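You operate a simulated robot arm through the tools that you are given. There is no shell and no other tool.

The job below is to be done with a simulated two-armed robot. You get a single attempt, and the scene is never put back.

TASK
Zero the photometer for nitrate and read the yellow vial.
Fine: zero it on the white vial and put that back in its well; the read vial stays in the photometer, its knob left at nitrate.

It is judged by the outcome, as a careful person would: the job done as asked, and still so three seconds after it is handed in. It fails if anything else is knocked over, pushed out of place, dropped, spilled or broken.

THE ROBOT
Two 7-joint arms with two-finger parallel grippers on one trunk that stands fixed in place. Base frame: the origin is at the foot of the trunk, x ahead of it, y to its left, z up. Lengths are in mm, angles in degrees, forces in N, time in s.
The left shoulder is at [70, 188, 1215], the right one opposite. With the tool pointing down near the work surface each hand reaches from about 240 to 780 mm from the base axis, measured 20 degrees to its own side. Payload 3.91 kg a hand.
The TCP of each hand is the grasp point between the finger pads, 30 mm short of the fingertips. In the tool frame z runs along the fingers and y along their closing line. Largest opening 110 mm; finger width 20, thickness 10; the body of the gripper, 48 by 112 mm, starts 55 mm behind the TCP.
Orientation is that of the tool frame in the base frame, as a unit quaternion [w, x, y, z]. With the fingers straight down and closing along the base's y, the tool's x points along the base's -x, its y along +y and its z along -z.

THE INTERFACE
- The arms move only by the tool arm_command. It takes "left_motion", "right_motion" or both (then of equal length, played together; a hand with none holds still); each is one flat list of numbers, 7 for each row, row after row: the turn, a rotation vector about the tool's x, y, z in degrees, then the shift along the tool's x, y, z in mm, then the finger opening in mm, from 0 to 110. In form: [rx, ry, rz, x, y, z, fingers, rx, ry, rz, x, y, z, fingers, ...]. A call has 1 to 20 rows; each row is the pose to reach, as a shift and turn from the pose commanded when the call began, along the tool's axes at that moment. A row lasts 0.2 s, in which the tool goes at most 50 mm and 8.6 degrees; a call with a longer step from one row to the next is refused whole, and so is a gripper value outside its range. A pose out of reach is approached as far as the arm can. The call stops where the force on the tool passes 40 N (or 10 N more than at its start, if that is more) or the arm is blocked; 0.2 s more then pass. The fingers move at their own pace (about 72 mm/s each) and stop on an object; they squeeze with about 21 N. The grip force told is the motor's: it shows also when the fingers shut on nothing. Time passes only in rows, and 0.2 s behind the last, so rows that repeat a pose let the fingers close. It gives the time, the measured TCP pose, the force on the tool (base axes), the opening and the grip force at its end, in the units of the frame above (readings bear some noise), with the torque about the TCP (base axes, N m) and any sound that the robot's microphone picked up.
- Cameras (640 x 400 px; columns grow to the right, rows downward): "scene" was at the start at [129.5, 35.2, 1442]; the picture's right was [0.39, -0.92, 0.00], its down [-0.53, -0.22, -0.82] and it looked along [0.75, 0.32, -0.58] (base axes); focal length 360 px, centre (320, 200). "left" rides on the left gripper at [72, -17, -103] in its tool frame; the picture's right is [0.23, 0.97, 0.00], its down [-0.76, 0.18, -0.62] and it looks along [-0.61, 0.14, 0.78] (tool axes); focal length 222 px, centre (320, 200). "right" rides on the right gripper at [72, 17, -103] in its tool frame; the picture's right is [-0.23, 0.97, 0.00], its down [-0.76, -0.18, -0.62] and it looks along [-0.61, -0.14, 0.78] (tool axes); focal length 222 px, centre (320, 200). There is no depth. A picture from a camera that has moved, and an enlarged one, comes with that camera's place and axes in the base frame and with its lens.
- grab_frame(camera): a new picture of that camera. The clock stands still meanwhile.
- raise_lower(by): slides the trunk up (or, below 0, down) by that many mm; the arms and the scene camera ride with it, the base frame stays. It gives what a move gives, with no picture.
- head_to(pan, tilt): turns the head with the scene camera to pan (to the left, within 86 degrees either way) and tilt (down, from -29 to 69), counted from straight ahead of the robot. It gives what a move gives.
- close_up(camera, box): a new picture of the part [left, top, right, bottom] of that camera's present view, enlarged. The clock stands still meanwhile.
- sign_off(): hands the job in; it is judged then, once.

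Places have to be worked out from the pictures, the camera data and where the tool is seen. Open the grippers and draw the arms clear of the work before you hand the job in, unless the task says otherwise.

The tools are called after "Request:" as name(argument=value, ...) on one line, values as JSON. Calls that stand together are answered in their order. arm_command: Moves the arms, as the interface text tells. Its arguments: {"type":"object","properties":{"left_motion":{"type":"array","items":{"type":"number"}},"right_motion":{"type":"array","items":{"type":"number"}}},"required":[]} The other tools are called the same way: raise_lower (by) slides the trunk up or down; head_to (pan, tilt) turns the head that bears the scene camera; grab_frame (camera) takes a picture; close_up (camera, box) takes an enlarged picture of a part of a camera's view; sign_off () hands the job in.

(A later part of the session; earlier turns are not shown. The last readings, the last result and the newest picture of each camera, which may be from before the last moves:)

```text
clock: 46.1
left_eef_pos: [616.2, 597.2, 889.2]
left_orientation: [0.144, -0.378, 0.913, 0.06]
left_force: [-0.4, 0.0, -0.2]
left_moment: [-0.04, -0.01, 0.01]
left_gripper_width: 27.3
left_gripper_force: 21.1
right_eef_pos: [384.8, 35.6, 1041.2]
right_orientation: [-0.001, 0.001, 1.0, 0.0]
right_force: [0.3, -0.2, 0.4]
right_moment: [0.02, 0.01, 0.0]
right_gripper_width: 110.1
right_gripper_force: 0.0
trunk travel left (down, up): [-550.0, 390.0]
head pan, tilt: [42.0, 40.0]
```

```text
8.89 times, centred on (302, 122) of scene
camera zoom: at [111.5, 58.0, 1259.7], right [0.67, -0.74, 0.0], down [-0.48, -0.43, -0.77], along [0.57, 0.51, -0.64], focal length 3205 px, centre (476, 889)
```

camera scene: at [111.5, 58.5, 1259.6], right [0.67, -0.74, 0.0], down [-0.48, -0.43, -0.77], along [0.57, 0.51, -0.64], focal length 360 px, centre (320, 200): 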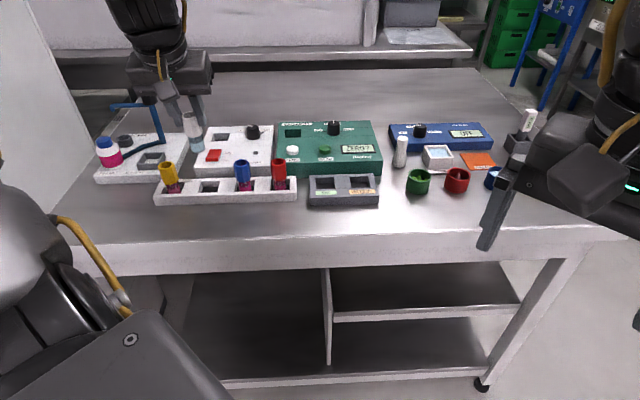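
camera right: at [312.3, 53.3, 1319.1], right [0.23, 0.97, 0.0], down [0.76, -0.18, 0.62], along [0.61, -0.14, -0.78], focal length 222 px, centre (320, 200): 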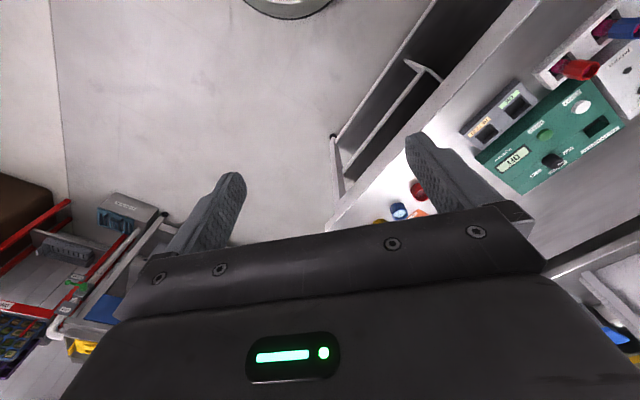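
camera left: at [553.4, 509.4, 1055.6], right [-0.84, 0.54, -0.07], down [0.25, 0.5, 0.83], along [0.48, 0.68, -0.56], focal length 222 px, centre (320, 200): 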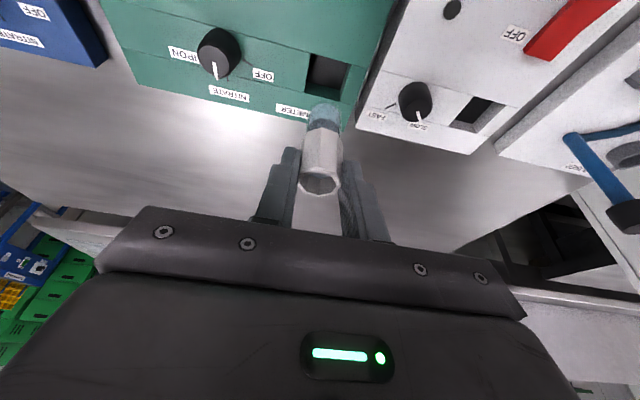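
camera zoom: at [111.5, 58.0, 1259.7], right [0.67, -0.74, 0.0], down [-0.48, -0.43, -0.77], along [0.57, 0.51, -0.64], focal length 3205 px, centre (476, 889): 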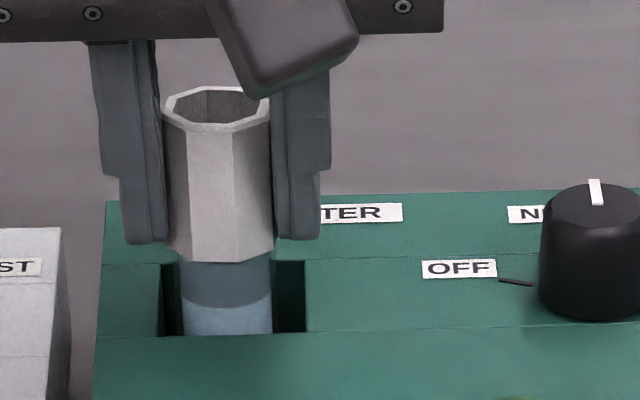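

No contact yet at TCP z≈888. I continue in 2 mm steps, up to 7 mm more.

Request:
arm_command(left_motion=[0, 0, 0, 0.6, 0, 1.9, 15, 0, 0, 0, 1.2, 0, 3.8, 15, 0, 0, 0, 1.9, 0, 5.7, 15, 0, 0, 0, 1.9, 0, 5.7, 15])

Request:
close_up(camera="scene", box=[280, 100, 325, 145])

Request:
close_up(camera="left", box=[250, 60, 410, 220])

```text
clock: 47.1
left_eef_pos: [617.5, 596.2, 883.9]
left_orientation: [0.147, -0.378, 0.912, 0.06]
left_force: [1.6, 2.7, 10.7]
left_moment: [0.4, -0.29, -0.01]
left_gripper_width: 27.4
left_gripper_force: 21.2
right_eef_pos: [384.6, 35.8, 1042.3]
right_orientation: [0.0, 0.001, 1.0, 0.0]
right_force: [0.7, -0.2, 0.5]
right_moment: [0.02, 0.0, 0.0]
right_gripper_width: 109.8
right_gripper_force: 0.0
trunk travel left (down, up): [-550.0, 390.0]
head pan, tilt: [42.0, 40.0]
```

```text
8.89 times, centred on (302, 122) of scene
camera zoom: at [110.5, 57.3, 1259.9], right [0.67, -0.74, 0.0], down [-0.48, -0.43, -0.77], along [0.57, 0.51, -0.64], focal length 3205 px, centre (476, 889)
```

zoom: 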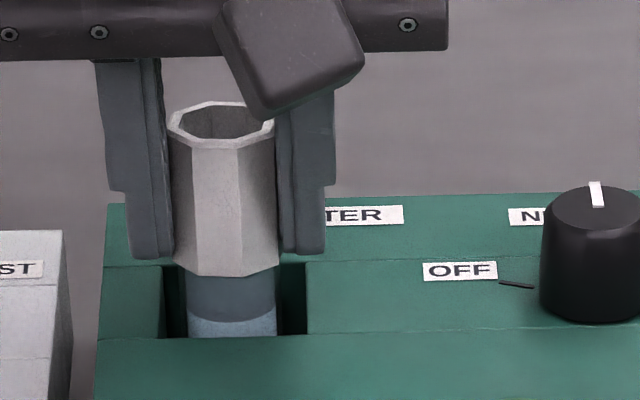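

```text
2.50 times, centred on (330, 140) of left
camera zoom: at [557.0, 512.1, 959.1], right [-0.84, 0.54, -0.07], down [0.25, 0.5, 0.83], along [0.48, 0.68, -0.55], focal length 555 px, centre (295, 350)
```

zoom: 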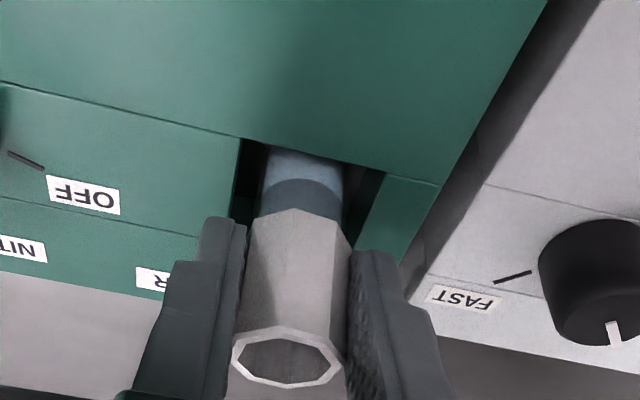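

Contact at TCP z≈883.9 with 10.7 N, exactly where the well floor was expected, so the vial is seated. I release by opening the fingers slowly.

Request:
arm_command(left_motion=[0, 0, 0, -0.2, 0, -0.6, 22, 0, 0, 0, -0.2, 0, -0.6, 29, 0, 0, 0, -0.2, 0, -0.6, 33, 0, 0, 0, -0.2, 0, -0.6, 42, 0, 0, 0, -0.2, 0, -0.6, 56, 0, 0, 0, -0.2, 0, -0.6, 56])

Request:
close_up(camera="scene", box=[260, 90, 350, 160])

Request:
close_up(camera="left", box=[220, 60, 420, 220])

```text
clock: 48.5
left_eef_pos: [617.6, 595.2, 881.8]
left_orientation: [0.144, -0.378, 0.913, 0.06]
left_force: [-0.1, 0.0, 0.6]
left_moment: [-0.01, 0.0, 0.0]
left_gripper_width: 55.9
left_gripper_force: 0.0
right_eef_pos: [383.8, 36.5, 1041.6]
right_orientation: [0.0, 0.0, 1.0, 0.0]
right_force: [-0.3, 0.5, -0.6]
right_moment: [-0.01, -0.01, -0.02]
right_gripper_width: 110.1
right_gripper_force: 0.1
trunk travel left (down, up): [-550.0, 390.0]
head pan, tilt: [42.0, 40.0]
```

```text
5.71 times, centred on (305, 125) of scene
camera zoom: at [111.6, 58.1, 1259.6], right [0.67, -0.74, 0.0], down [-0.48, -0.43, -0.77], along [0.57, 0.51, -0.64], focal length 2060 px, centre (406, 629)
```

zoom: 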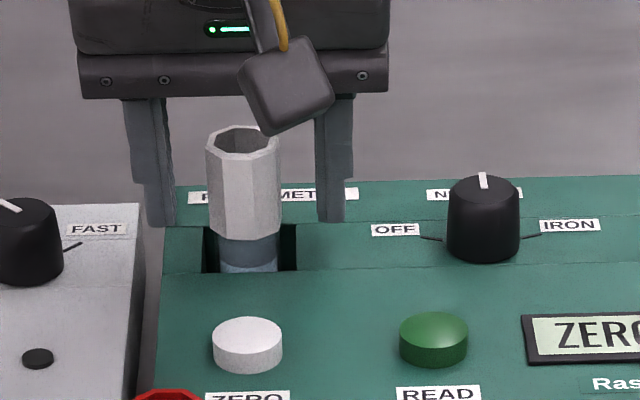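

```text
2.50 times, centred on (320, 140) of left
camera zoom: at [557.5, 512.0, 957.7], right [-0.84, 0.54, -0.07], down [0.25, 0.5, 0.83], along [0.48, 0.68, -0.56], focal length 555 px, centre (320, 350)
```

zoom: 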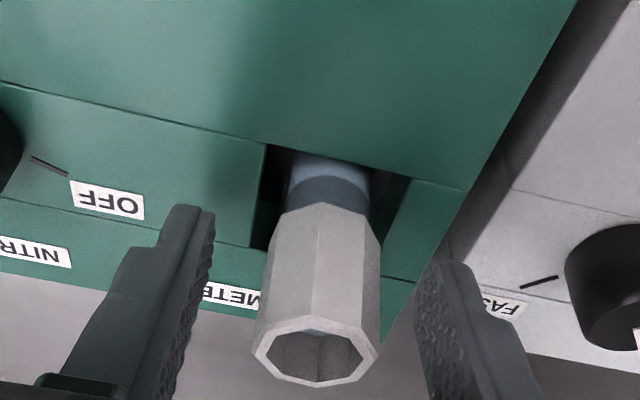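

The white vial stands upright in the well. I lift straight off, close the fingers, and move to hover above the ZERO button.

Request:
arm_command(left_motion=[0, 0, 0, -3.9, 0, -11.9, 56, 0, 0, 0, -11.6, 0, -35.7, 56, 0, 0, 0, -19.3, 0, -59.5, 56, 0, 0, 0, -23.2, 0, -71.3, 56, 0, 0, 0, -8, 0.4, -69.9, 30, 0, 0, 0, 15, 1, -67.5, 0, 0, 0, 0, 40, 1.8, -65.2, 0, 0, 0, 0, 64.1, 2.4, -62.9, 0, 0, 0, 0, 64.1, 2.4, -62.9, 0])

Request:
grab_frame(camera="left")

Request:
close_up(camera="scene", box=[250, 80, 390, 180])

```text
clock: 50.5
left_eef_pos: [559.6, 540.9, 923.2]
left_orientation: [0.144, -0.378, 0.913, 0.06]
left_force: [-0.5, 0.1, -0.3]
left_moment: [-0.01, -0.01, -0.02]
left_gripper_width: 0.1
left_gripper_force: 20.4
right_eef_pos: [385.3, 37.1, 1040.6]
right_orientation: [-0.001, -0.001, 1.0, 0.001]
right_force: [0.4, 0.1, -0.4]
right_moment: [0.0, 0.02, 0.01]
right_gripper_width: 109.9
right_gripper_force: 0.0
trunk travel left (down, up): [-550.0, 390.0]
head pan, tilt: [42.0, 40.0]
```

```text
taken
camera left: at [500.0, 455.8, 997.9], right [-0.84, 0.54, -0.07], down [0.25, 0.5, 0.83], along [0.48, 0.68, -0.56], focal length 222 px, centre (320, 200)
```

left: 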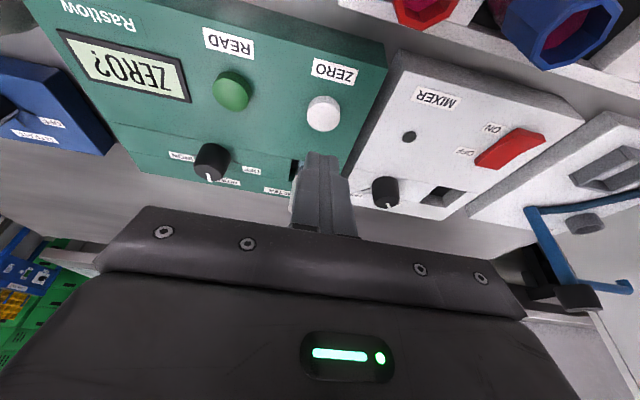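

```text
4.00 times, centred on (320, 130) of scene
camera zoom: at [111.8, 58.0, 1259.6], right [0.67, -0.74, 0.0], down [-0.48, -0.43, -0.77], along [0.57, 0.51, -0.64], focal length 1442 px, centre (320, 480)
```

zoom: 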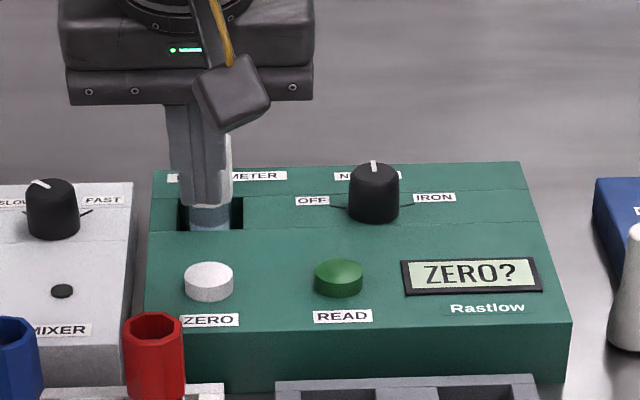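

ZERO lies just under the closed fingertips (about 1 mm off in x, 3 mm in y). I nudge sideways and press down gently, watching the force.

Request:
arm_command(left_motion=[0, 0, 0, 7.6, -2, 17.1, 0, 0, 0, 0, 11.9, -2, 30.4, 0, 0, 0, 0, 13.1, -2, 34.2, 0, 0, 0, 0, 13.7, -2, 36.1, 0, 0, 0, 0, 14.4, -2, 38, 0, 0, 0, 0, 14.8, -2, 39.5, 0])

Request:
close_up(camera="scene", box=[250, 80, 390, 180])

```text
clock: 51.9
left_eef_pos: [557.8, 538.3, 880.6]
left_orientation: [0.144, -0.378, 0.913, 0.059]
left_force: [0.1, -0.1, 0.8]
left_moment: [-0.01, 0.0, 0.03]
left_gripper_width: 0.0
left_gripper_force: 21.2
right_eef_pos: [384.4, 35.8, 1040.9]
right_orientation: [0.0, 0.0, 1.0, 0.0]
right_force: [0.3, 0.0, 0.7]
right_moment: [0.0, 0.0, 0.0]
right_gripper_width: 110.0
right_gripper_force: 0.0
trunk travel left (down, up): [-550.0, 390.0]
head pan, tilt: [42.0, 40.0]
```

```text
4.00 times, centred on (320, 130) of scene
camera zoom: at [111.4, 57.9, 1259.7], right [0.67, -0.74, 0.0], down [-0.48, -0.43, -0.77], along [0.57, 0.51, -0.64], focal length 1442 px, centre (320, 480)
```

zoom: 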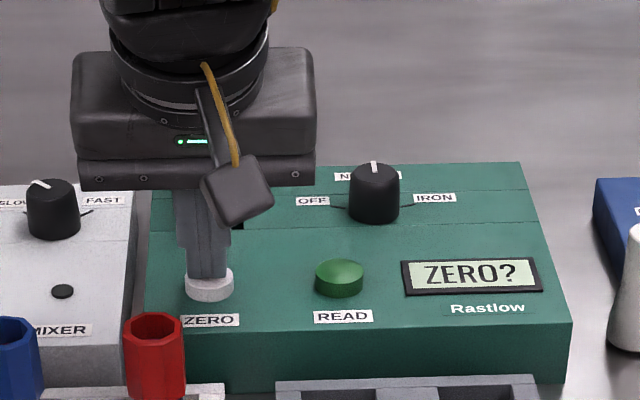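

The fingertips appear right at the button but there is no force yet at TCP z≈880.6. I continue down in 1.5 mm steps.

Request:
arm_command(left_motion=[0, 0, 0, 0.5, 0, 1.4, 0, 0, 0, 0, 0.9, 0, 2.9, 0, 0, 0, 0, 1.4, 0, 4.3, 0, 0, 0, 0, 1.4, 0, 4.3, 0])

Request:
close_up(camera="scene", box=[260, 110, 390, 180])

```text
clock: 52.9
left_eef_pos: [559.0, 538.3, 877.0]
left_orientation: [0.145, -0.377, 0.913, 0.06]
left_force: [0.4, -1.2, 3.6]
left_moment: [-0.01, -0.01, -0.02]
left_gripper_width: 0.0
left_gripper_force: 20.7
right_eef_pos: [383.4, 35.4, 1041.2]
right_orientation: [0.0, -0.001, 1.0, 0.0]
right_force: [-0.4, 0.7, 0.2]
right_moment: [-0.02, -0.02, -0.01]
right_gripper_width: 110.0
right_gripper_force: 0.1
trunk travel left (down, up): [-550.0, 390.0]
head pan, tilt: [42.0, 40.0]
heard: click
```

```text
4.92 times, centred on (325, 145) of scene
camera zoom: at [111.1, 57.3, 1259.8], right [0.67, -0.74, 0.0], down [-0.48, -0.43, -0.77], along [0.57, 0.51, -0.64], focal length 1775 px, centre (295, 471)
```

zoom: 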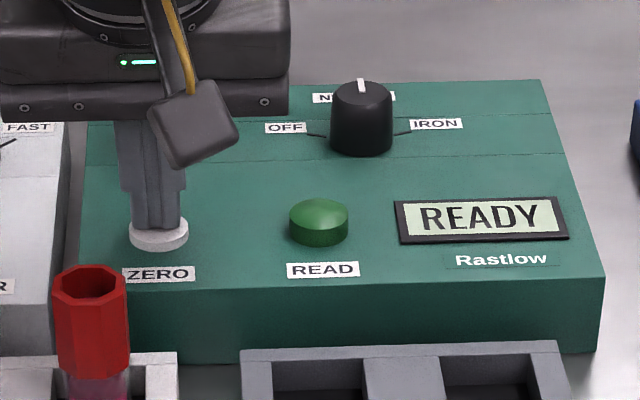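

A click was heard and the display now reads "READY", so the zero is set. I lift off and return above the white vial with the fingers open.

Request:
arm_command(left_motion=[0, 0, 0, -3.1, 0, -9.5, 0, 0, 0, 0, -12.4, 0, -38, 0, 0, 0, 0, -24.1, 0, -74.2, 20, 0, 0, 0, -50, -0.2, -66, 40, 0, 0, 0, -75, -0.4, -58, 58, 0, 0, 0, -98.9, -0.6, -49.9, 58, 0, 0, 0, -98.9, -0.6, -49.9, 58])

Request:
close_up(camera="left", box=[220, 40, 420, 220])

Request:
close_up(camera="scene", box=[250, 80, 390, 180])

```text
clock: 54.5
left_eef_pos: [613.3, 594.5, 953.7]
left_orientation: [0.145, -0.378, 0.912, 0.06]
left_force: [-0.8, -0.5, 0.9]
left_moment: [0.02, 0.0, 0.03]
left_gripper_width: 58.1
left_gripper_force: 0.0
right_eef_pos: [384.3, 35.5, 1041.9]
right_orientation: [0.0, 0.001, 1.0, 0.001]
right_force: [0.5, -0.4, -0.4]
right_moment: [0.02, 0.02, 0.03]
right_gripper_width: 110.0
right_gripper_force: 0.0
trunk travel left (down, up): [-550.0, 390.0]
head pan, tilt: [42.0, 40.0]
```

```text
2.22 times, centred on (320, 130) of left
camera zoom: at [553.9, 511.2, 1029.4], right [-0.84, 0.54, -0.07], down [0.25, 0.5, 0.83], along [0.48, 0.68, -0.56], focal length 494 px, centre (320, 356)
```

zoom: 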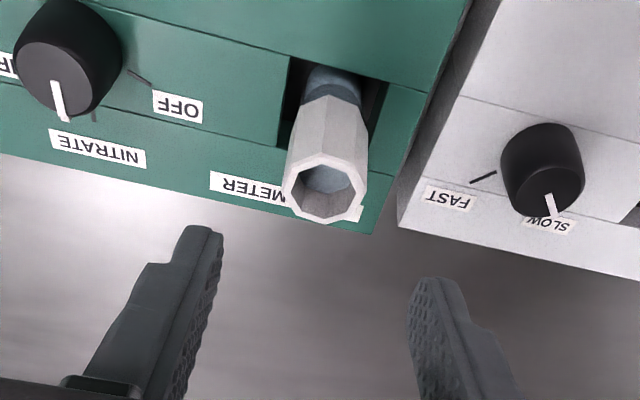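

```text
4.00 times, centred on (320, 130) of scene
camera zoom: at [110.9, 58.1, 1259.7], right [0.67, -0.74, 0.0], down [-0.48, -0.43, -0.77], along [0.57, 0.51, -0.64], focal length 1442 px, centre (320, 480)
```

zoom: 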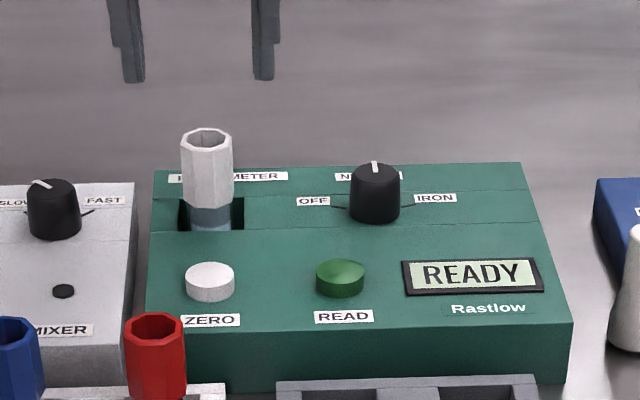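

The white vial's axis is at about (617.4, 596.5) with its top at z≈891. I centre on it, descend to grip the top ~22 mm of the cap, and close.

Request:
arm_command(left_motion=[0, 0, 0, 7.4, -1.8, 18.1, 58, 0, 0, 0, 13.2, -1.8, 36.1, 58, 0, 0, 0, 18.7, -1.8, 53, 58, 0, 0, 0, 18.7, -1.8, 53, 58, 0, 0, 0, 18.7, -1.8, 53, 42, 0, 0, 0, 18.7, -1.8, 53, 34, 0, 0, 0, 18.7, -1.8, 53, 24, 0, 0, 0, 18.7, -1.8, 53, 15, 0, 0, 0, 18.7, -1.8, 53, 15])

Request:
close_up(camera="left", box=[220, 40, 420, 220])

Request:
close_up(camera="scene", box=[280, 100, 325, 145])

```text
clock: 56.5
left_eef_pos: [613.2, 592.0, 898.5]
left_orientation: [0.145, -0.378, 0.912, 0.059]
left_force: [0.1, -0.3, 0.1]
left_moment: [0.01, -0.02, 0.01]
left_gripper_width: 26.9
left_gripper_force: 21.4
right_eef_pos: [386.3, 36.8, 1041.0]
right_orientation: [0.0, 0.0, 1.0, 0.0]
right_force: [-0.2, 0.0, 0.2]
right_moment: [-0.02, -0.02, 0.0]
right_gripper_width: 109.9
right_gripper_force: 0.0
trunk travel left (down, up): [-550.0, 390.0]
head pan, tilt: [42.0, 40.0]
```

```text
2.22 times, centred on (320, 130) of left
camera zoom: at [554.2, 507.2, 973.7], right [-0.84, 0.54, -0.07], down [0.25, 0.5, 0.83], along [0.48, 0.68, -0.56], focal length 494 px, centre (320, 356)
```

zoom: 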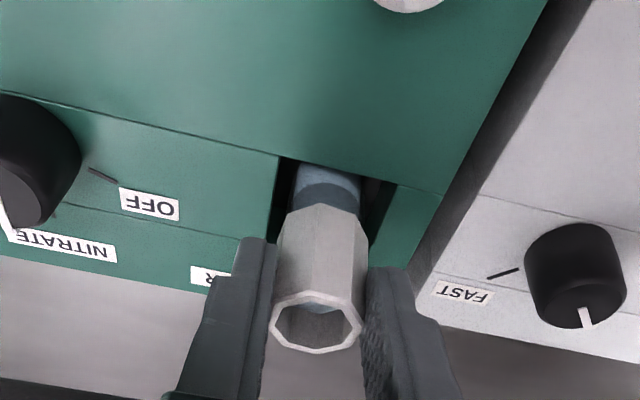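

```text
8.89 times, centred on (302, 122) of scene
camera zoom: at [111.5, 58.0, 1259.6], right [0.67, -0.74, 0.0], down [-0.48, -0.43, -0.77], along [0.57, 0.51, -0.64], focal length 3205 px, centre (476, 889)
```

zoom: 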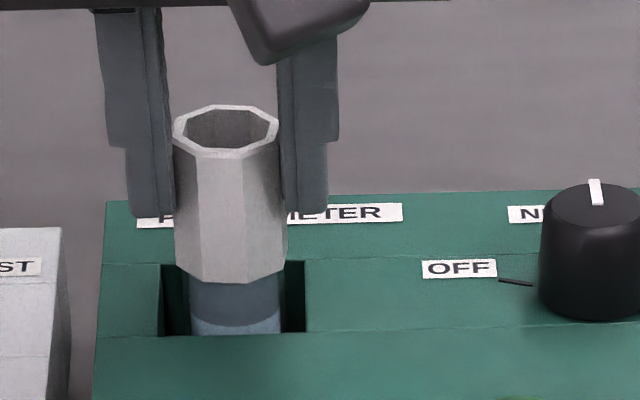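

The white vial is gripped (26.9 mm) with its axis 3 mm forward of the TCP. I lift it 100 mm straight up slowly.

Request:
arm_command(left_motion=[0, 0, 0, -1.5, 0, -4.8, 15, 0, 0, 0, -6.2, 0, -19, 15, 0, 0, 0, -12.4, 0, -38, 15, 0, 0, 0, -18.5, 0, -57.1, 15, 0, 0, 0, -24.7, 0, -76.1, 15, 0, 0, 0, -29.4, 0, -90.4, 15, 0, 0, 0, -30.9, 0, -95.1, 15, 0, 0, 0, -30.9, 0, -95.1, 15])

Request:
arm_command(left_motion=[0, 0, 0, 6.2, 6.6, -2, 15, 0, 0, 0, 18.6, 19.9, -6, 15, 0, 0, 0, 34, 36.5, -11.1, 15, 0, 0, 0, 51.1, 54.8, -16.6, 15, 0, 0, 0, 68.1, 73, -22.1, 15, 0, 0, 0, 86.6, 93, -28.2, 15, 0, 0, 0, 103.6, 111.2, -33.7, 15, 0, 0, 0, 120.7, 129.5, -39.2, 15, 0, 0, 0, 136.1, 146.1, -44.3, 15, 0, 0, 0, 148.5, 159.4, -48.3, 15, 0, 0, 0, 154.7, 166, -50.3, 15, 0, 0, 0, 154.7, 166, -50.3, 15])

Request:
close_up(camera="left", box=[240, 20, 440, 220])

Request:
close_up(camera="scene", box=[150, 85, 310, 205])

```text
clock: 58.3
left_eef_pos: [613.3, 593.0, 995.9]
left_orientation: [0.144, -0.378, 0.912, 0.06]
left_force: [0.1, -0.1, -0.5]
left_moment: [-0.01, -0.04, -0.02]
left_gripper_width: 27.3
left_gripper_force: 20.9
right_eef_pos: [385.1, 35.5, 1041.4]
right_orientation: [0.0, 0.0, 1.0, 0.001]
right_force: [0.2, -1.1, 0.1]
right_moment: [0.02, 0.01, 0.01]
right_gripper_width: 110.1
right_gripper_force: 0.0
trunk travel left (down, up): [-550.0, 390.0]
head pan, tilt: [42.0, 40.0]
```

```text
clock: 60.9
left_eef_pos: [381.4, 592.3, 999.1]
left_orientation: [0.145, -0.378, 0.912, 0.059]
left_force: [0.3, 0.7, -0.2]
left_moment: [0.01, -0.01, 0.03]
left_gripper_width: 27.2
left_gripper_force: 21.1
right_eef_pos: [384.6, 36.0, 1041.0]
right_orientation: [-0.001, -0.001, 1.0, 0.0]
right_force: [0.2, 0.7, -0.5]
right_moment: [0.02, 0.01, 0.02]
right_gripper_width: 109.9
right_gripper_force: 0.1
trunk travel left (down, up): [-550.0, 390.0]
head pan, tilt: [42.0, 40.0]
```

```text
2.00 times, centred on (340, 120) of left
camera zoom: at [322.0, 507.5, 1073.9], right [-0.84, 0.54, -0.07], down [0.25, 0.5, 0.83], along [0.48, 0.68, -0.56], focal length 444 px, centre (280, 360)
```

zoom: 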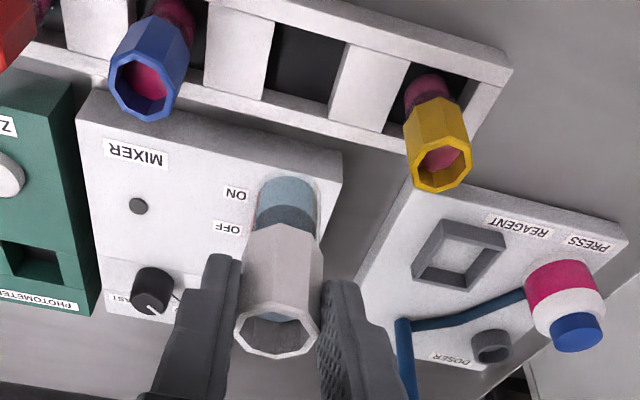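

```text
3.33 times, centred on (230, 145) of scene
camera zoom: at [111.7, 58.1, 1259.6], right [0.67, -0.74, 0.0], down [-0.48, -0.43, -0.77], along [0.57, 0.51, -0.64], focal length 1202 px, centre (620, 383)
```

zoom: 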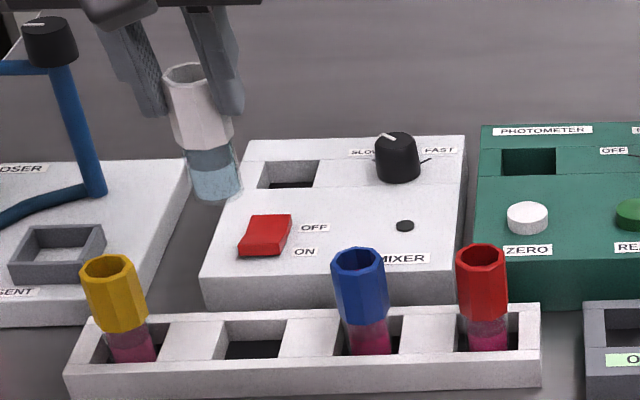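

The vial hovers over its own rack well, whose opening I measure at (382.6, 593.2) with the rack top at z≈824. I shift slightly and descend until the vial bottom is about 10 mm above the rack, then inspect.

Request:
arm_command(left_motion=[0, 0, 0, 3.4, 0.6, 4.2, 15, 0, 0, 0, 9.6, 0.6, 23.2, 15, 0, 0, 0, 15.8, 0.6, 42.2, 15, 0, 0, 0, 22, 0.6, 61.2, 15, 0, 0, 0, 26.7, 0.6, 75.5, 15, 0, 0, 0, 28.8, 0.6, 82.1, 15, 0, 0, 0, 28.8, 0.6, 82.1, 15])

Request:
close_up(camera="left", box=[240, 20, 440, 220])

Request:
close_up(camera="scene", box=[150, 115, 270, 205])

```text
clock: 62.5
left_eef_pos: [379.2, 592.3, 910.5]
left_orientation: [0.144, -0.378, 0.913, 0.06]
left_force: [-0.7, -0.2, 0.0]
left_moment: [-0.01, -0.01, 0.01]
left_gripper_width: 27.0
left_gripper_force: 20.6
right_eef_pos: [384.2, 37.0, 1041.1]
right_orientation: [0.0, 0.001, 1.0, 0.0]
right_force: [0.2, 1.0, 0.1]
right_moment: [-0.01, 0.0, -0.03]
right_gripper_width: 109.7
right_gripper_force: 0.0
trunk travel left (down, up): [-550.0, 390.0]
head pan, tilt: [42.0, 40.0]
```

```text
2.00 times, centred on (340, 120) of left
camera zoom: at [320.4, 507.5, 986.4], right [-0.84, 0.54, -0.07], down [0.25, 0.5, 0.83], along [0.48, 0.68, -0.56], focal length 444 px, centre (280, 360)
```

zoom: 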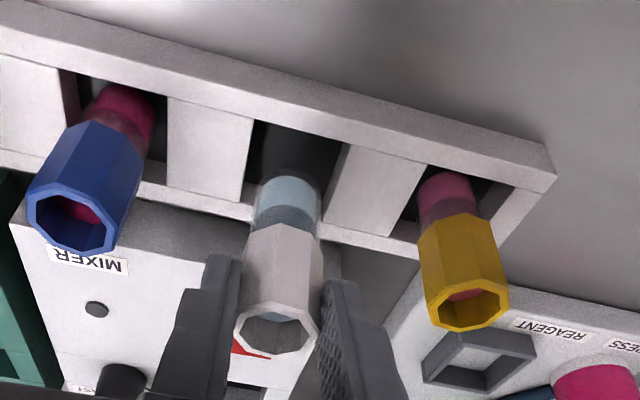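

```text
4.44 times, centred on (210, 160) of scene
camera zoom: at [111.4, 58.1, 1259.7], right [0.67, -0.74, 0.0], down [-0.48, -0.43, -0.77], along [0.57, 0.51, -0.64], focal length 1602 px, centre (809, 378)
```

zoom: 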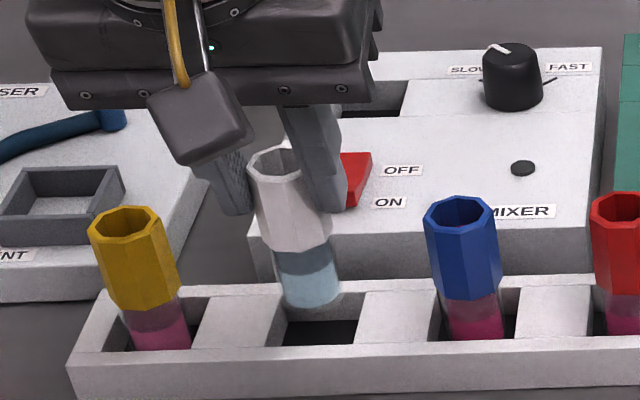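

Both views show the vial bottom about 4–5 mm too far forward of the opening centre. I shift the hand back 4 mm and lower 12 mm so the bottom just enters, then check.

Request:
arm_command(left_motion=[0, 0, 0, 1.9, -0.5, -0.6, 15, 0, 0, 0, 3.8, -1, -1.2, 15, 0, 0, 0, 3.8, -1, -1.2, 15, 0, 0, 0, 5.6, -1, 4.5, 15, 0, 0, 0, 7.5, -1, 10.2, 15, 0, 0, 0, 7.5, -1, 10.2, 15])

Request:
close_up(camera="left", box=[280, 60, 380, 180])

Request:
close_up(camera="scene", box=[170, 130, 250, 210])

```text
clock: 63.9
left_eef_pos: [378.2, 587.9, 897.5]
left_orientation: [0.144, -0.378, 0.913, 0.06]
left_force: [-0.6, 0.0, 0.1]
left_moment: [-0.02, 0.01, -0.01]
left_gripper_width: 27.1
left_gripper_force: 21.4
right_eef_pos: [384.9, 36.4, 1040.8]
right_orientation: [0.0, 0.001, 1.0, 0.0]
right_force: [-0.3, 0.0, 0.1]
right_moment: [0.02, 0.0, 0.02]
right_gripper_width: 110.1
right_gripper_force: 0.1
trunk travel left (down, up): [-550.0, 390.0]
head pan, tilt: [42.0, 40.0]
```

```text
3.33 times, centred on (330, 120) of left
camera zoom: at [318.6, 504.0, 973.3], right [-0.84, 0.54, -0.07], down [0.25, 0.5, 0.83], along [0.48, 0.68, -0.56], focal length 740 px, centre (287, 467)
```

zoom: 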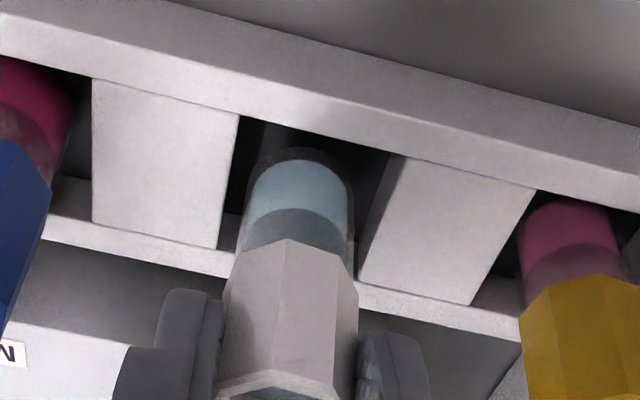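

```text
5.00 times, centred on (210, 170) of scene
camera zoom: at [111.4, 58.0, 1259.7], right [0.67, -0.74, 0.0], down [-0.48, -0.43, -0.77], along [0.57, 0.51, -0.64], focal length 1803 px, centre (870, 350)
```

zoom: 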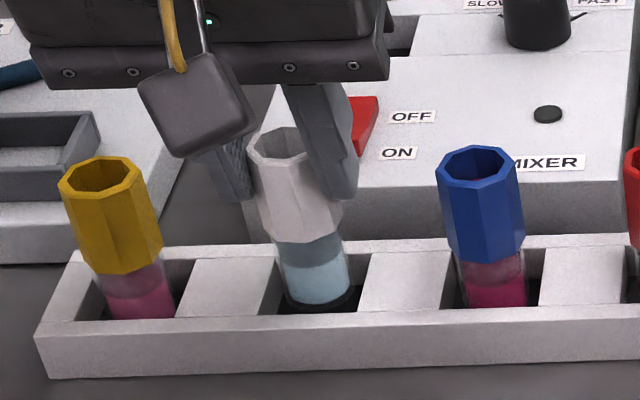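

No contact, and the vial is inside the well with clearance all round. I continue down in small steps toward the seat, expected near TCP z≈881.

Request:
arm_command(left_motion=[0, 0, 0, 1.2, 0, 3.8, 15, 0, 0, 0, 2.5, 0, 7.6, 15, 0, 0, 0, 3.4, 0, 10.5, 15, 0, 0, 0, 4, 0, 12.4, 15, 0, 0, 0, 4, 0, 12.4, 15])

Request:
close_up(camera="left", box=[280, 60, 380, 180])

Request:
close_up(camera="scene", box=[170, 130, 250, 210])

```text
clock: 65.1
left_eef_pos: [378.2, 589.9, 886.7]
left_orientation: [0.144, -0.379, 0.912, 0.061]
left_force: [0.0, 0.4, 1.6]
left_moment: [0.02, -0.02, -0.04]
left_gripper_width: 26.9
left_gripper_force: 20.5
right_eef_pos: [385.7, 36.8, 1040.5]
right_orientation: [0.0, 0.0, 1.0, 0.0]
right_force: [0.3, -0.6, -0.5]
right_moment: [-0.01, -0.03, 0.02]
right_gripper_width: 109.8
right_gripper_force: 0.1
trunk travel left (down, up): [-550.0, 390.0]
head pan, tilt: [42.0, 40.0]
```

```text
3.33 times, centred on (330, 120) of left
camera zoom: at [318.4, 505.1, 961.2], right [-0.84, 0.54, -0.07], down [0.25, 0.5, 0.83], along [0.48, 0.68, -0.56], focal length 740 px, centre (287, 467)
```

zoom: 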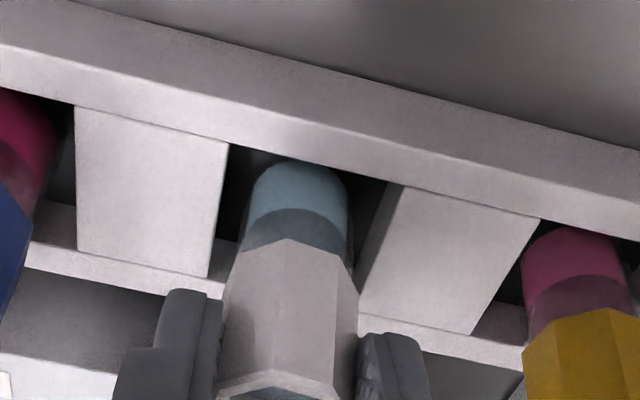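

```text
5.00 times, centred on (210, 170) of scene
camera zoom: at [111.3, 58.0, 1259.7], right [0.67, -0.74, 0.0], down [-0.48, -0.43, -0.77], along [0.57, 0.51, -0.64], focal length 1803 px, centre (870, 350)
```

zoom: 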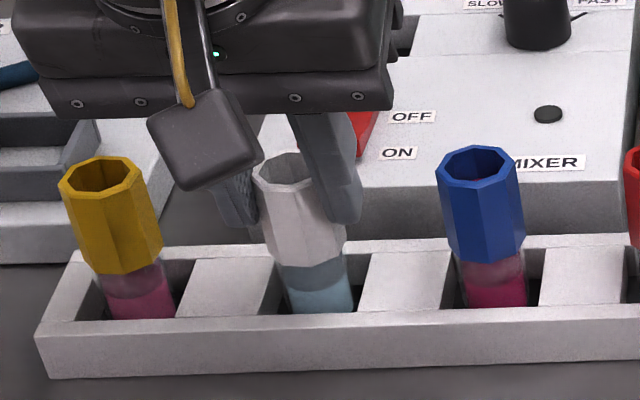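

The white cap is almost level with its neighbours. I lower in 1.5 mm steps until it touches the floor.

Request:
arm_command(left_motion=[0, 0, 0, 0.5, 0, 1.4, 15, 0, 0, 0, 0.9, 0, 2.9, 15, 0, 0, 0, 1.4, 0, 4.3, 15, 0, 0, 0, 1.4, 0, 4.3, 15])

Request:
close_up(camera="scene", box=[170, 130, 250, 210])

```text
clock: 66.1
left_eef_pos: [379.1, 589.9, 882.6]
left_orientation: [0.146, -0.378, 0.912, 0.061]
left_force: [-1.2, 4.3, 17.5]
left_moment: [0.3, -0.1, 0.01]
left_gripper_width: 26.9
left_gripper_force: 20.8
right_eef_pos: [383.3, 35.2, 1040.5]
right_orientation: [0.0, 0.0, 1.0, 0.002]
right_force: [-0.8, -0.2, -1.0]
right_moment: [-0.02, 0.01, 0.02]
right_gripper_width: 110.2
right_gripper_force: 0.0
trunk travel left (down, up): [-550.0, 390.0]
head pan, tilt: [42.0, 40.0]
```

```text
5.00 times, centred on (210, 170) of scene
camera zoom: at [109.7, 56.3, 1260.0], right [0.67, -0.74, 0.0], down [-0.48, -0.43, -0.77], along [0.57, 0.51, -0.64], focal length 1803 px, centre (870, 350)
```

zoom: 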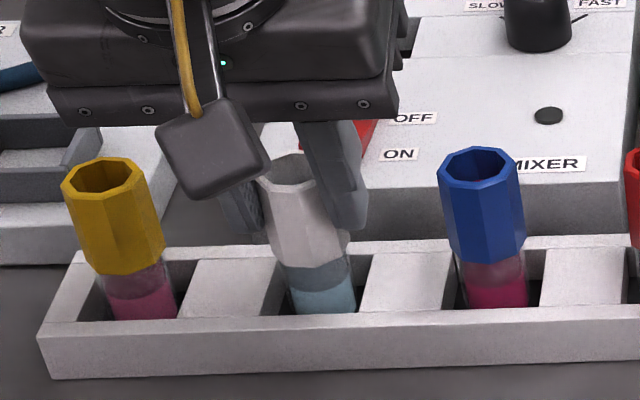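

Contact at 17.5 N with the cap level with its neighbours, so the vial is seated. I ease up 1 mm and open slowly, then lift away.

Request:
arm_command(left_motion=[0, 0, 0, -0.3, 0, -1, 20, 0, 0, 0, -0.3, 0, -1, 28, 0, 0, 0, -0.3, 0, -1, 33, 0, 0, 0, -0.3, 0, -1, 42, 0, 0, 0, -0.3, 0, -1, 56, 0, 0, 0, -0.3, 0, -1, 56])

Request:
close_up(camera="scene", box=[150, 115, 290, 210])

Request:
close_up(camera="left", box=[230, 60, 430, 220])

```text
clock: 67.5
left_eef_pos: [380.1, 588.8, 882.7]
left_orientation: [0.145, -0.379, 0.912, 0.06]
left_force: [0.9, 0.4, 0.2]
left_moment: [-0.01, 0.0, -0.01]
left_gripper_width: 56.0
left_gripper_force: 0.0
right_eef_pos: [384.6, 36.4, 1040.6]
right_orientation: [0.001, 0.0, 1.0, 0.001]
right_force: [0.0, -0.4, 0.0]
right_moment: [-0.02, 0.0, 0.02]
right_gripper_width: 109.8
right_gripper_force: 0.0
trunk travel left (down, up): [-550.0, 390.0]
head pan, tilt: [42.0, 40.0]
```

```text
4.21 times, centred on (220, 162) of scene
camera zoom: at [111.5, 58.2, 1259.6], right [0.67, -0.74, 0.0], down [-0.48, -0.43, -0.77], along [0.57, 0.51, -0.64], focal length 1518 px, centre (741, 358)
```

zoom: 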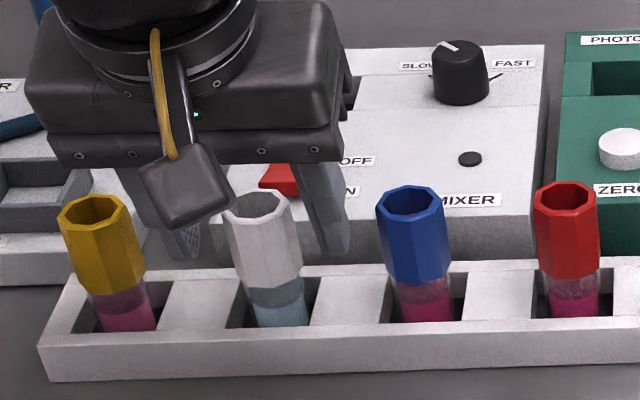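

```text
2.50 times, centred on (330, 140) of left
camera zoom: at [320.2, 505.6, 957.8], right [-0.84, 0.54, -0.07], down [0.25, 0.5, 0.83], along [0.48, 0.68, -0.56], focal length 555 px, centre (295, 350)
```

zoom: 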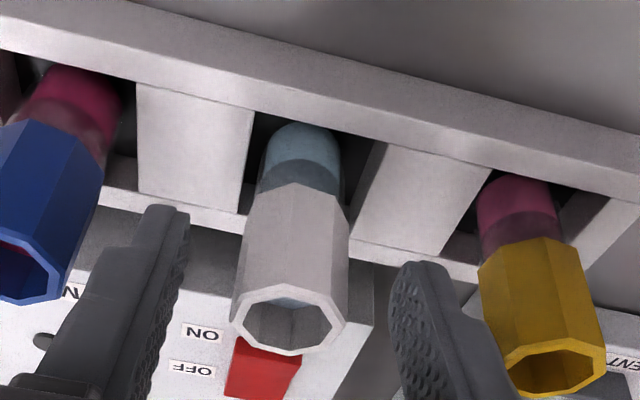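

The white vial is back upright in its well. I lift off and move along the rack to hover above the yellow vial.

Request:
arm_command(left_motion=[0, 0, 0, -3.7, 0, -11.4, 56, 0, 0, 0, -11.1, 0, -34.2, 56, 0, 0, 0, -18.5, 0, -57.1, 56, 0, 0, 0, -22.2, 0, -68.5, 56, 0, 0, 0, -22.6, 24, -68.4, 58, 0, 0, 0, -22.9, 48, -68.3, 58, 0, 0, 0, -23.2, 72.2, -68.2, 58, 0, 0, 0, -23.2, 72.2, -68.2, 58])

Request:
close_up(camera="left", box=[230, 40, 430, 220])

Request:
close_up(camera="scene", box=[130, 95, 270, 210])

```text
clock: 69.3
left_eef_pos: [327.2, 639.7, 955.9]
left_orientation: [0.145, -0.378, 0.913, 0.06]
left_force: [1.0, -0.2, 0.0]
left_moment: [-0.01, 0.06, -0.01]
left_gripper_width: 57.9
left_gripper_force: 0.0
right_eef_pos: [384.7, 36.1, 1040.5]
right_orientation: [0.0, 0.0, 1.0, 0.0]
right_force: [-0.3, 0.6, 0.3]
right_moment: [0.01, 0.03, 0.04]
right_gripper_width: 110.1
right_gripper_force: 0.0
trunk travel left (down, up): [-550.0, 390.0]
head pan, tilt: [42.0, 40.0]
```

```text
2.22 times, centred on (330, 130) of left
camera zoom: at [266.6, 556.0, 1031.0], right [-0.84, 0.54, -0.07], down [0.25, 0.5, 0.83], along [0.48, 0.68, -0.56], focal length 494 px, centre (298, 356)
```

zoom: 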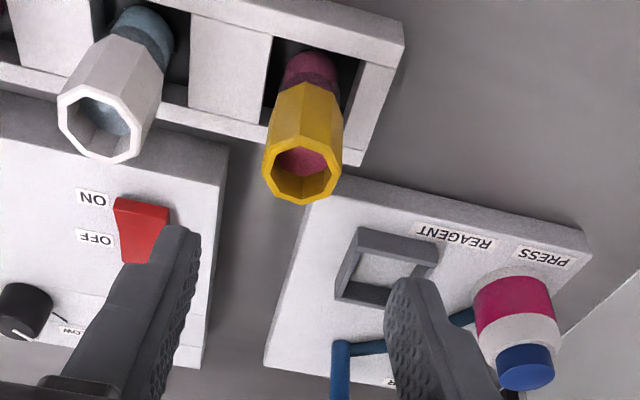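

```text
3.48 times, centred on (200, 152) of scene
camera zoom: at [112.0, 57.9, 1259.6], right [0.67, -0.74, 0.0], down [-0.48, -0.43, -0.77], along [0.57, 0.51, -0.64], focal length 1254 px, centre (737, 365)
```

zoom: 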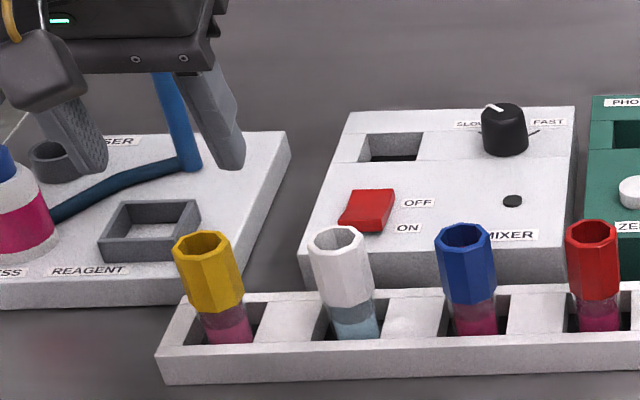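

The yellow vial axis is at (336, 646) with its top at z≈875. I centre on it, descend, and close on the top of its cap.

Request:
arm_command(left_motion=[0, 0, 0, 0, -1.7, 15, 58, 0, 0, 0, 5.5, -1.7, 32, 58, 0, 0, 0, 11.4, -1.7, 50, 58, 0, 0, 0, 17.3, -1.7, 68.4, 58, 0, 0, 0, 17.3, -1.7, 68.4, 58])

Request:
close_up(camera="left", box=[230, 60, 430, 240])

Request:
close_up(camera="scene", box=[130, 95, 270, 210])

```text
clock: 70.5
left_eef_pos: [332.1, 644.1, 883.9]
left_orientation: [0.145, -0.378, 0.912, 0.06]
left_force: [-0.5, 0.5, -0.3]
left_moment: [0.02, -0.03, 0.02]
left_gripper_width: 58.2
left_gripper_force: 0.0
right_eef_pos: [384.5, 35.9, 1042.5]
right_orientation: [0.0, 0.0, 1.0, 0.0]
right_force: [0.5, -0.2, 0.6]
right_moment: [-0.02, -0.02, 0.04]
right_gripper_width: 110.1
right_gripper_force: 0.1
trunk travel left (down, up): [-550.0, 390.0]
head pan, tilt: [42.0, 40.0]
```

```text
2.22 times, centred on (330, 150) of left
camera zoom: at [273.3, 558.6, 959.7], right [-0.84, 0.54, -0.07], down [0.25, 0.5, 0.83], along [0.48, 0.68, -0.56], focal length 494 px, centre (298, 311)
```

zoom: 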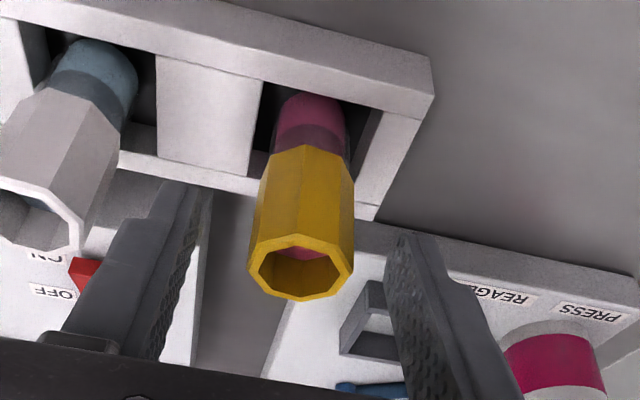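

```text
3.48 times, centred on (200, 152) of scene
camera zoom: at [111.3, 57.7, 1259.7], right [0.67, -0.74, 0.0], down [-0.48, -0.43, -0.77], along [0.57, 0.51, -0.64], focal length 1254 px, centre (737, 365)
```

zoom: 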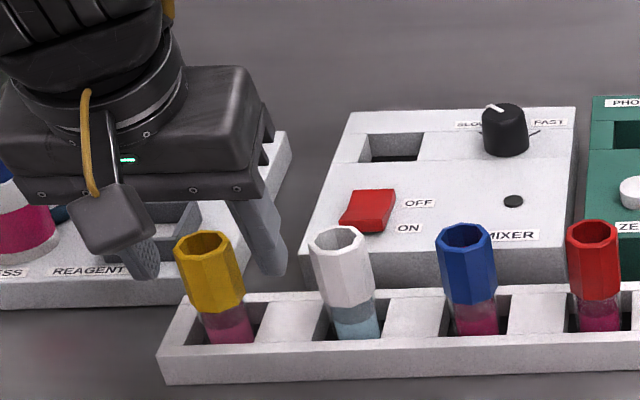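

The yellow cap is centred to within 2 mm. I apply a small correction and close the fingers.

Request:
arm_command(left_motion=[0, 0, 0, 2, 1.1, -1.5, 58, 0, 0, 0, 2, 1.1, -1.5, 50, 0, 0, 0, 2, 1.1, -1.5, 42, 0, 0, 0, 2, 1.1, -1.5, 34, 0, 0, 0, 2, 1.1, -1.5, 24, 0, 0, 0, 2, 1.1, -1.5, 15, 0, 0, 0, 2, 1.1, -1.5, 15])

Request:
close_up(camera="left", box=[230, 60, 430, 240])

```text
clock: 72.1
left_eef_pos: [331.7, 641.9, 885.1]
left_orientation: [0.145, -0.377, 0.913, 0.06]
left_force: [1.6, -0.5, 0.8]
left_moment: [0.04, -0.02, 0.01]
left_gripper_width: 26.9
left_gripper_force: 20.9
right_eef_pos: [385.6, 35.1, 1039.9]
right_orientation: [0.0, 0.0, 1.0, 0.0]
right_force: [0.8, 0.1, -0.7]
right_moment: [-0.03, -0.04, -0.01]
right_gripper_width: 109.9
right_gripper_force: 0.1
trunk travel left (down, up): [-550.0, 390.0]
head pan, tilt: [42.0, 40.0]
```

```text
2.22 times, centred on (330, 150) of left
camera zoom: at [271.0, 557.9, 959.9], right [-0.84, 0.54, -0.07], down [0.25, 0.5, 0.83], along [0.48, 0.68, -0.56], focal length 494 px, centre (298, 311)
```

zoom: 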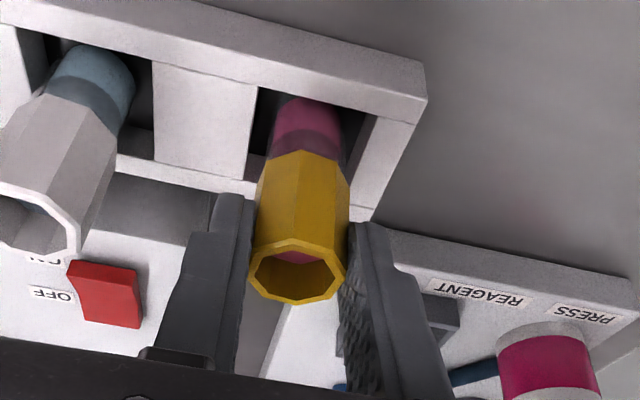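

Gripped at 26.9 mm and upright. I lift the yellow vial 100 mm slowly.

Request:
arm_command(left_motion=[0, 0, 0, -1.5, 0, -4.8, 15, 0, 0, 0, -6.2, 0, -19, 15, 0, 0, 0, -12.4, 0, -38, 15, 0, 0, 0, -18.5, 0, -57.1, 15, 0, 0, 0, -24.7, 0, -76.1, 15, 0, 0, 0, -29.4, 0, -90.4, 15, 0, 0, 0, -30.9, 0, -95.1, 15, 0, 0, 0, -30.9, 0, -95.1, 15])

Request:
grab_frame(camera="scene")

```text
clock: 73.9
left_eef_pos: [329.7, 642.6, 983.9]
left_orientation: [0.145, -0.377, 0.913, 0.059]
left_force: [0.6, -1.0, -0.3]
left_moment: [0.02, 0.04, -0.01]
left_gripper_width: 26.8
left_gripper_force: 20.9
right_eef_pos: [384.4, 36.8, 1040.4]
right_orientation: [0.001, 0.0, 1.0, 0.0]
right_force: [0.6, -0.7, -0.2]
right_moment: [-0.03, -0.01, -0.02]
right_gripper_width: 109.9
right_gripper_force: 0.1
trunk travel left (down, up): [-550.0, 390.0]
head pan, tilt: [42.0, 40.0]
```

```text
taken
camera scene: at [111.4, 58.1, 1259.7], right [0.67, -0.74, 0.0], down [-0.48, -0.43, -0.77], along [0.57, 0.51, -0.64], focal length 360 px, centre (320, 200)
```

scene: 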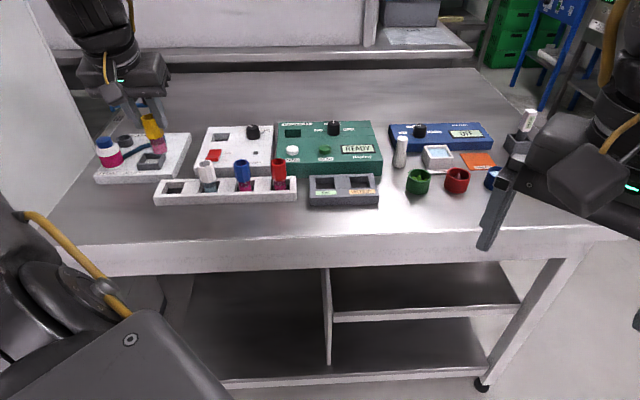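

The yellow vial is up and the display still reads READY. I carry it smoothly to above the photometer well.

Request:
arm_command(left_motion=[0, 0, 0, -4.8, -7.1, 1.5, 15, 0, 0, 0, -14.3, -21.2, 4.6, 15, 0, 0, 0, -26.9, -40.1, 8.8, 15, 0, 0, 0, -41.2, -61.3, 13.4, 15, 0, 0, 0, -57, -84.9, 18.5, 15, 0, 0, 0, -72.9, -108.5, 23.7, 15, 0, 0, 0, -88.7, -132.1, 28.8, 15, 0, 0, 0, -104.5, -155.7, 34, 15, 0, 0, 0, -120.4, -179.3, 39.1, 15, 0, 0, 0, -134.6, -200.5, 43.8, 15, 0, 0, 0, -145.7, -217, 47.4, 15, 0, 0, 0, -153.6, -228.8, 50, 15, 0, 0, 0, -158.4, -235.9, 51.5, 15, 0, 0, 0, -158.4, -235.9, 51.5, 15])

Request:
close_up(camera="left", box=[250, 30, 410, 220])

Request:
close_up(camera="scene", box=[260, 70, 360, 150])

```text
clock: 76.9
left_eef_pos: [615.6, 592.5, 983.0]
left_orientation: [0.144, -0.379, 0.912, 0.061]
left_force: [0.2, 0.3, 0.1]
left_moment: [0.01, -0.01, 0.01]
left_gripper_width: 26.7
left_gripper_force: 21.0
right_eef_pos: [385.0, 36.8, 1041.5]
right_orientation: [0.001, 0.0, 1.0, -0.001]
right_force: [0.1, 0.2, 0.6]
right_moment: [-0.02, -0.04, 0.02]
right_gripper_width: 109.9
right_gripper_force: 0.1
trunk travel left (down, up): [-550.0, 390.0]
head pan, tilt: [42.0, 40.0]
```

```text
2.11 times, centred on (330, 125) of left
camera zoom: at [555.6, 508.3, 1059.3], right [-0.84, 0.54, -0.07], down [0.25, 0.5, 0.83], along [0.48, 0.68, -0.56], focal length 468 px, centre (299, 358)
```

zoom: 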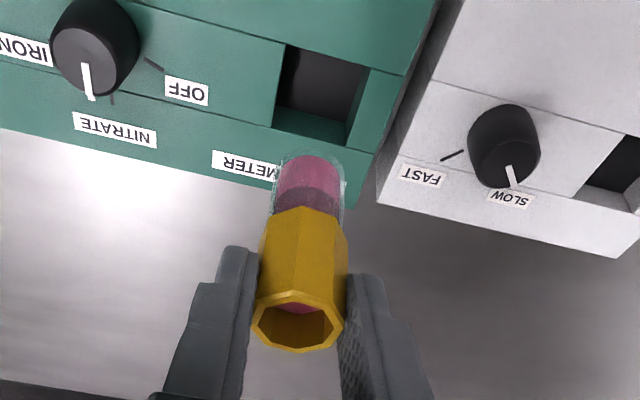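

```text
5.00 times, centred on (310, 110) of scene
camera zoom: at [111.4, 58.2, 1259.7], right [0.67, -0.74, 0.0], down [-0.48, -0.43, -0.77], along [0.57, 0.51, -0.64], focal length 1803 px, centre (370, 650)
```

zoom: 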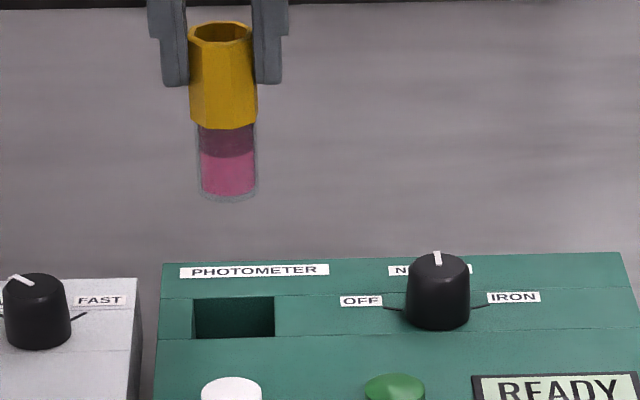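

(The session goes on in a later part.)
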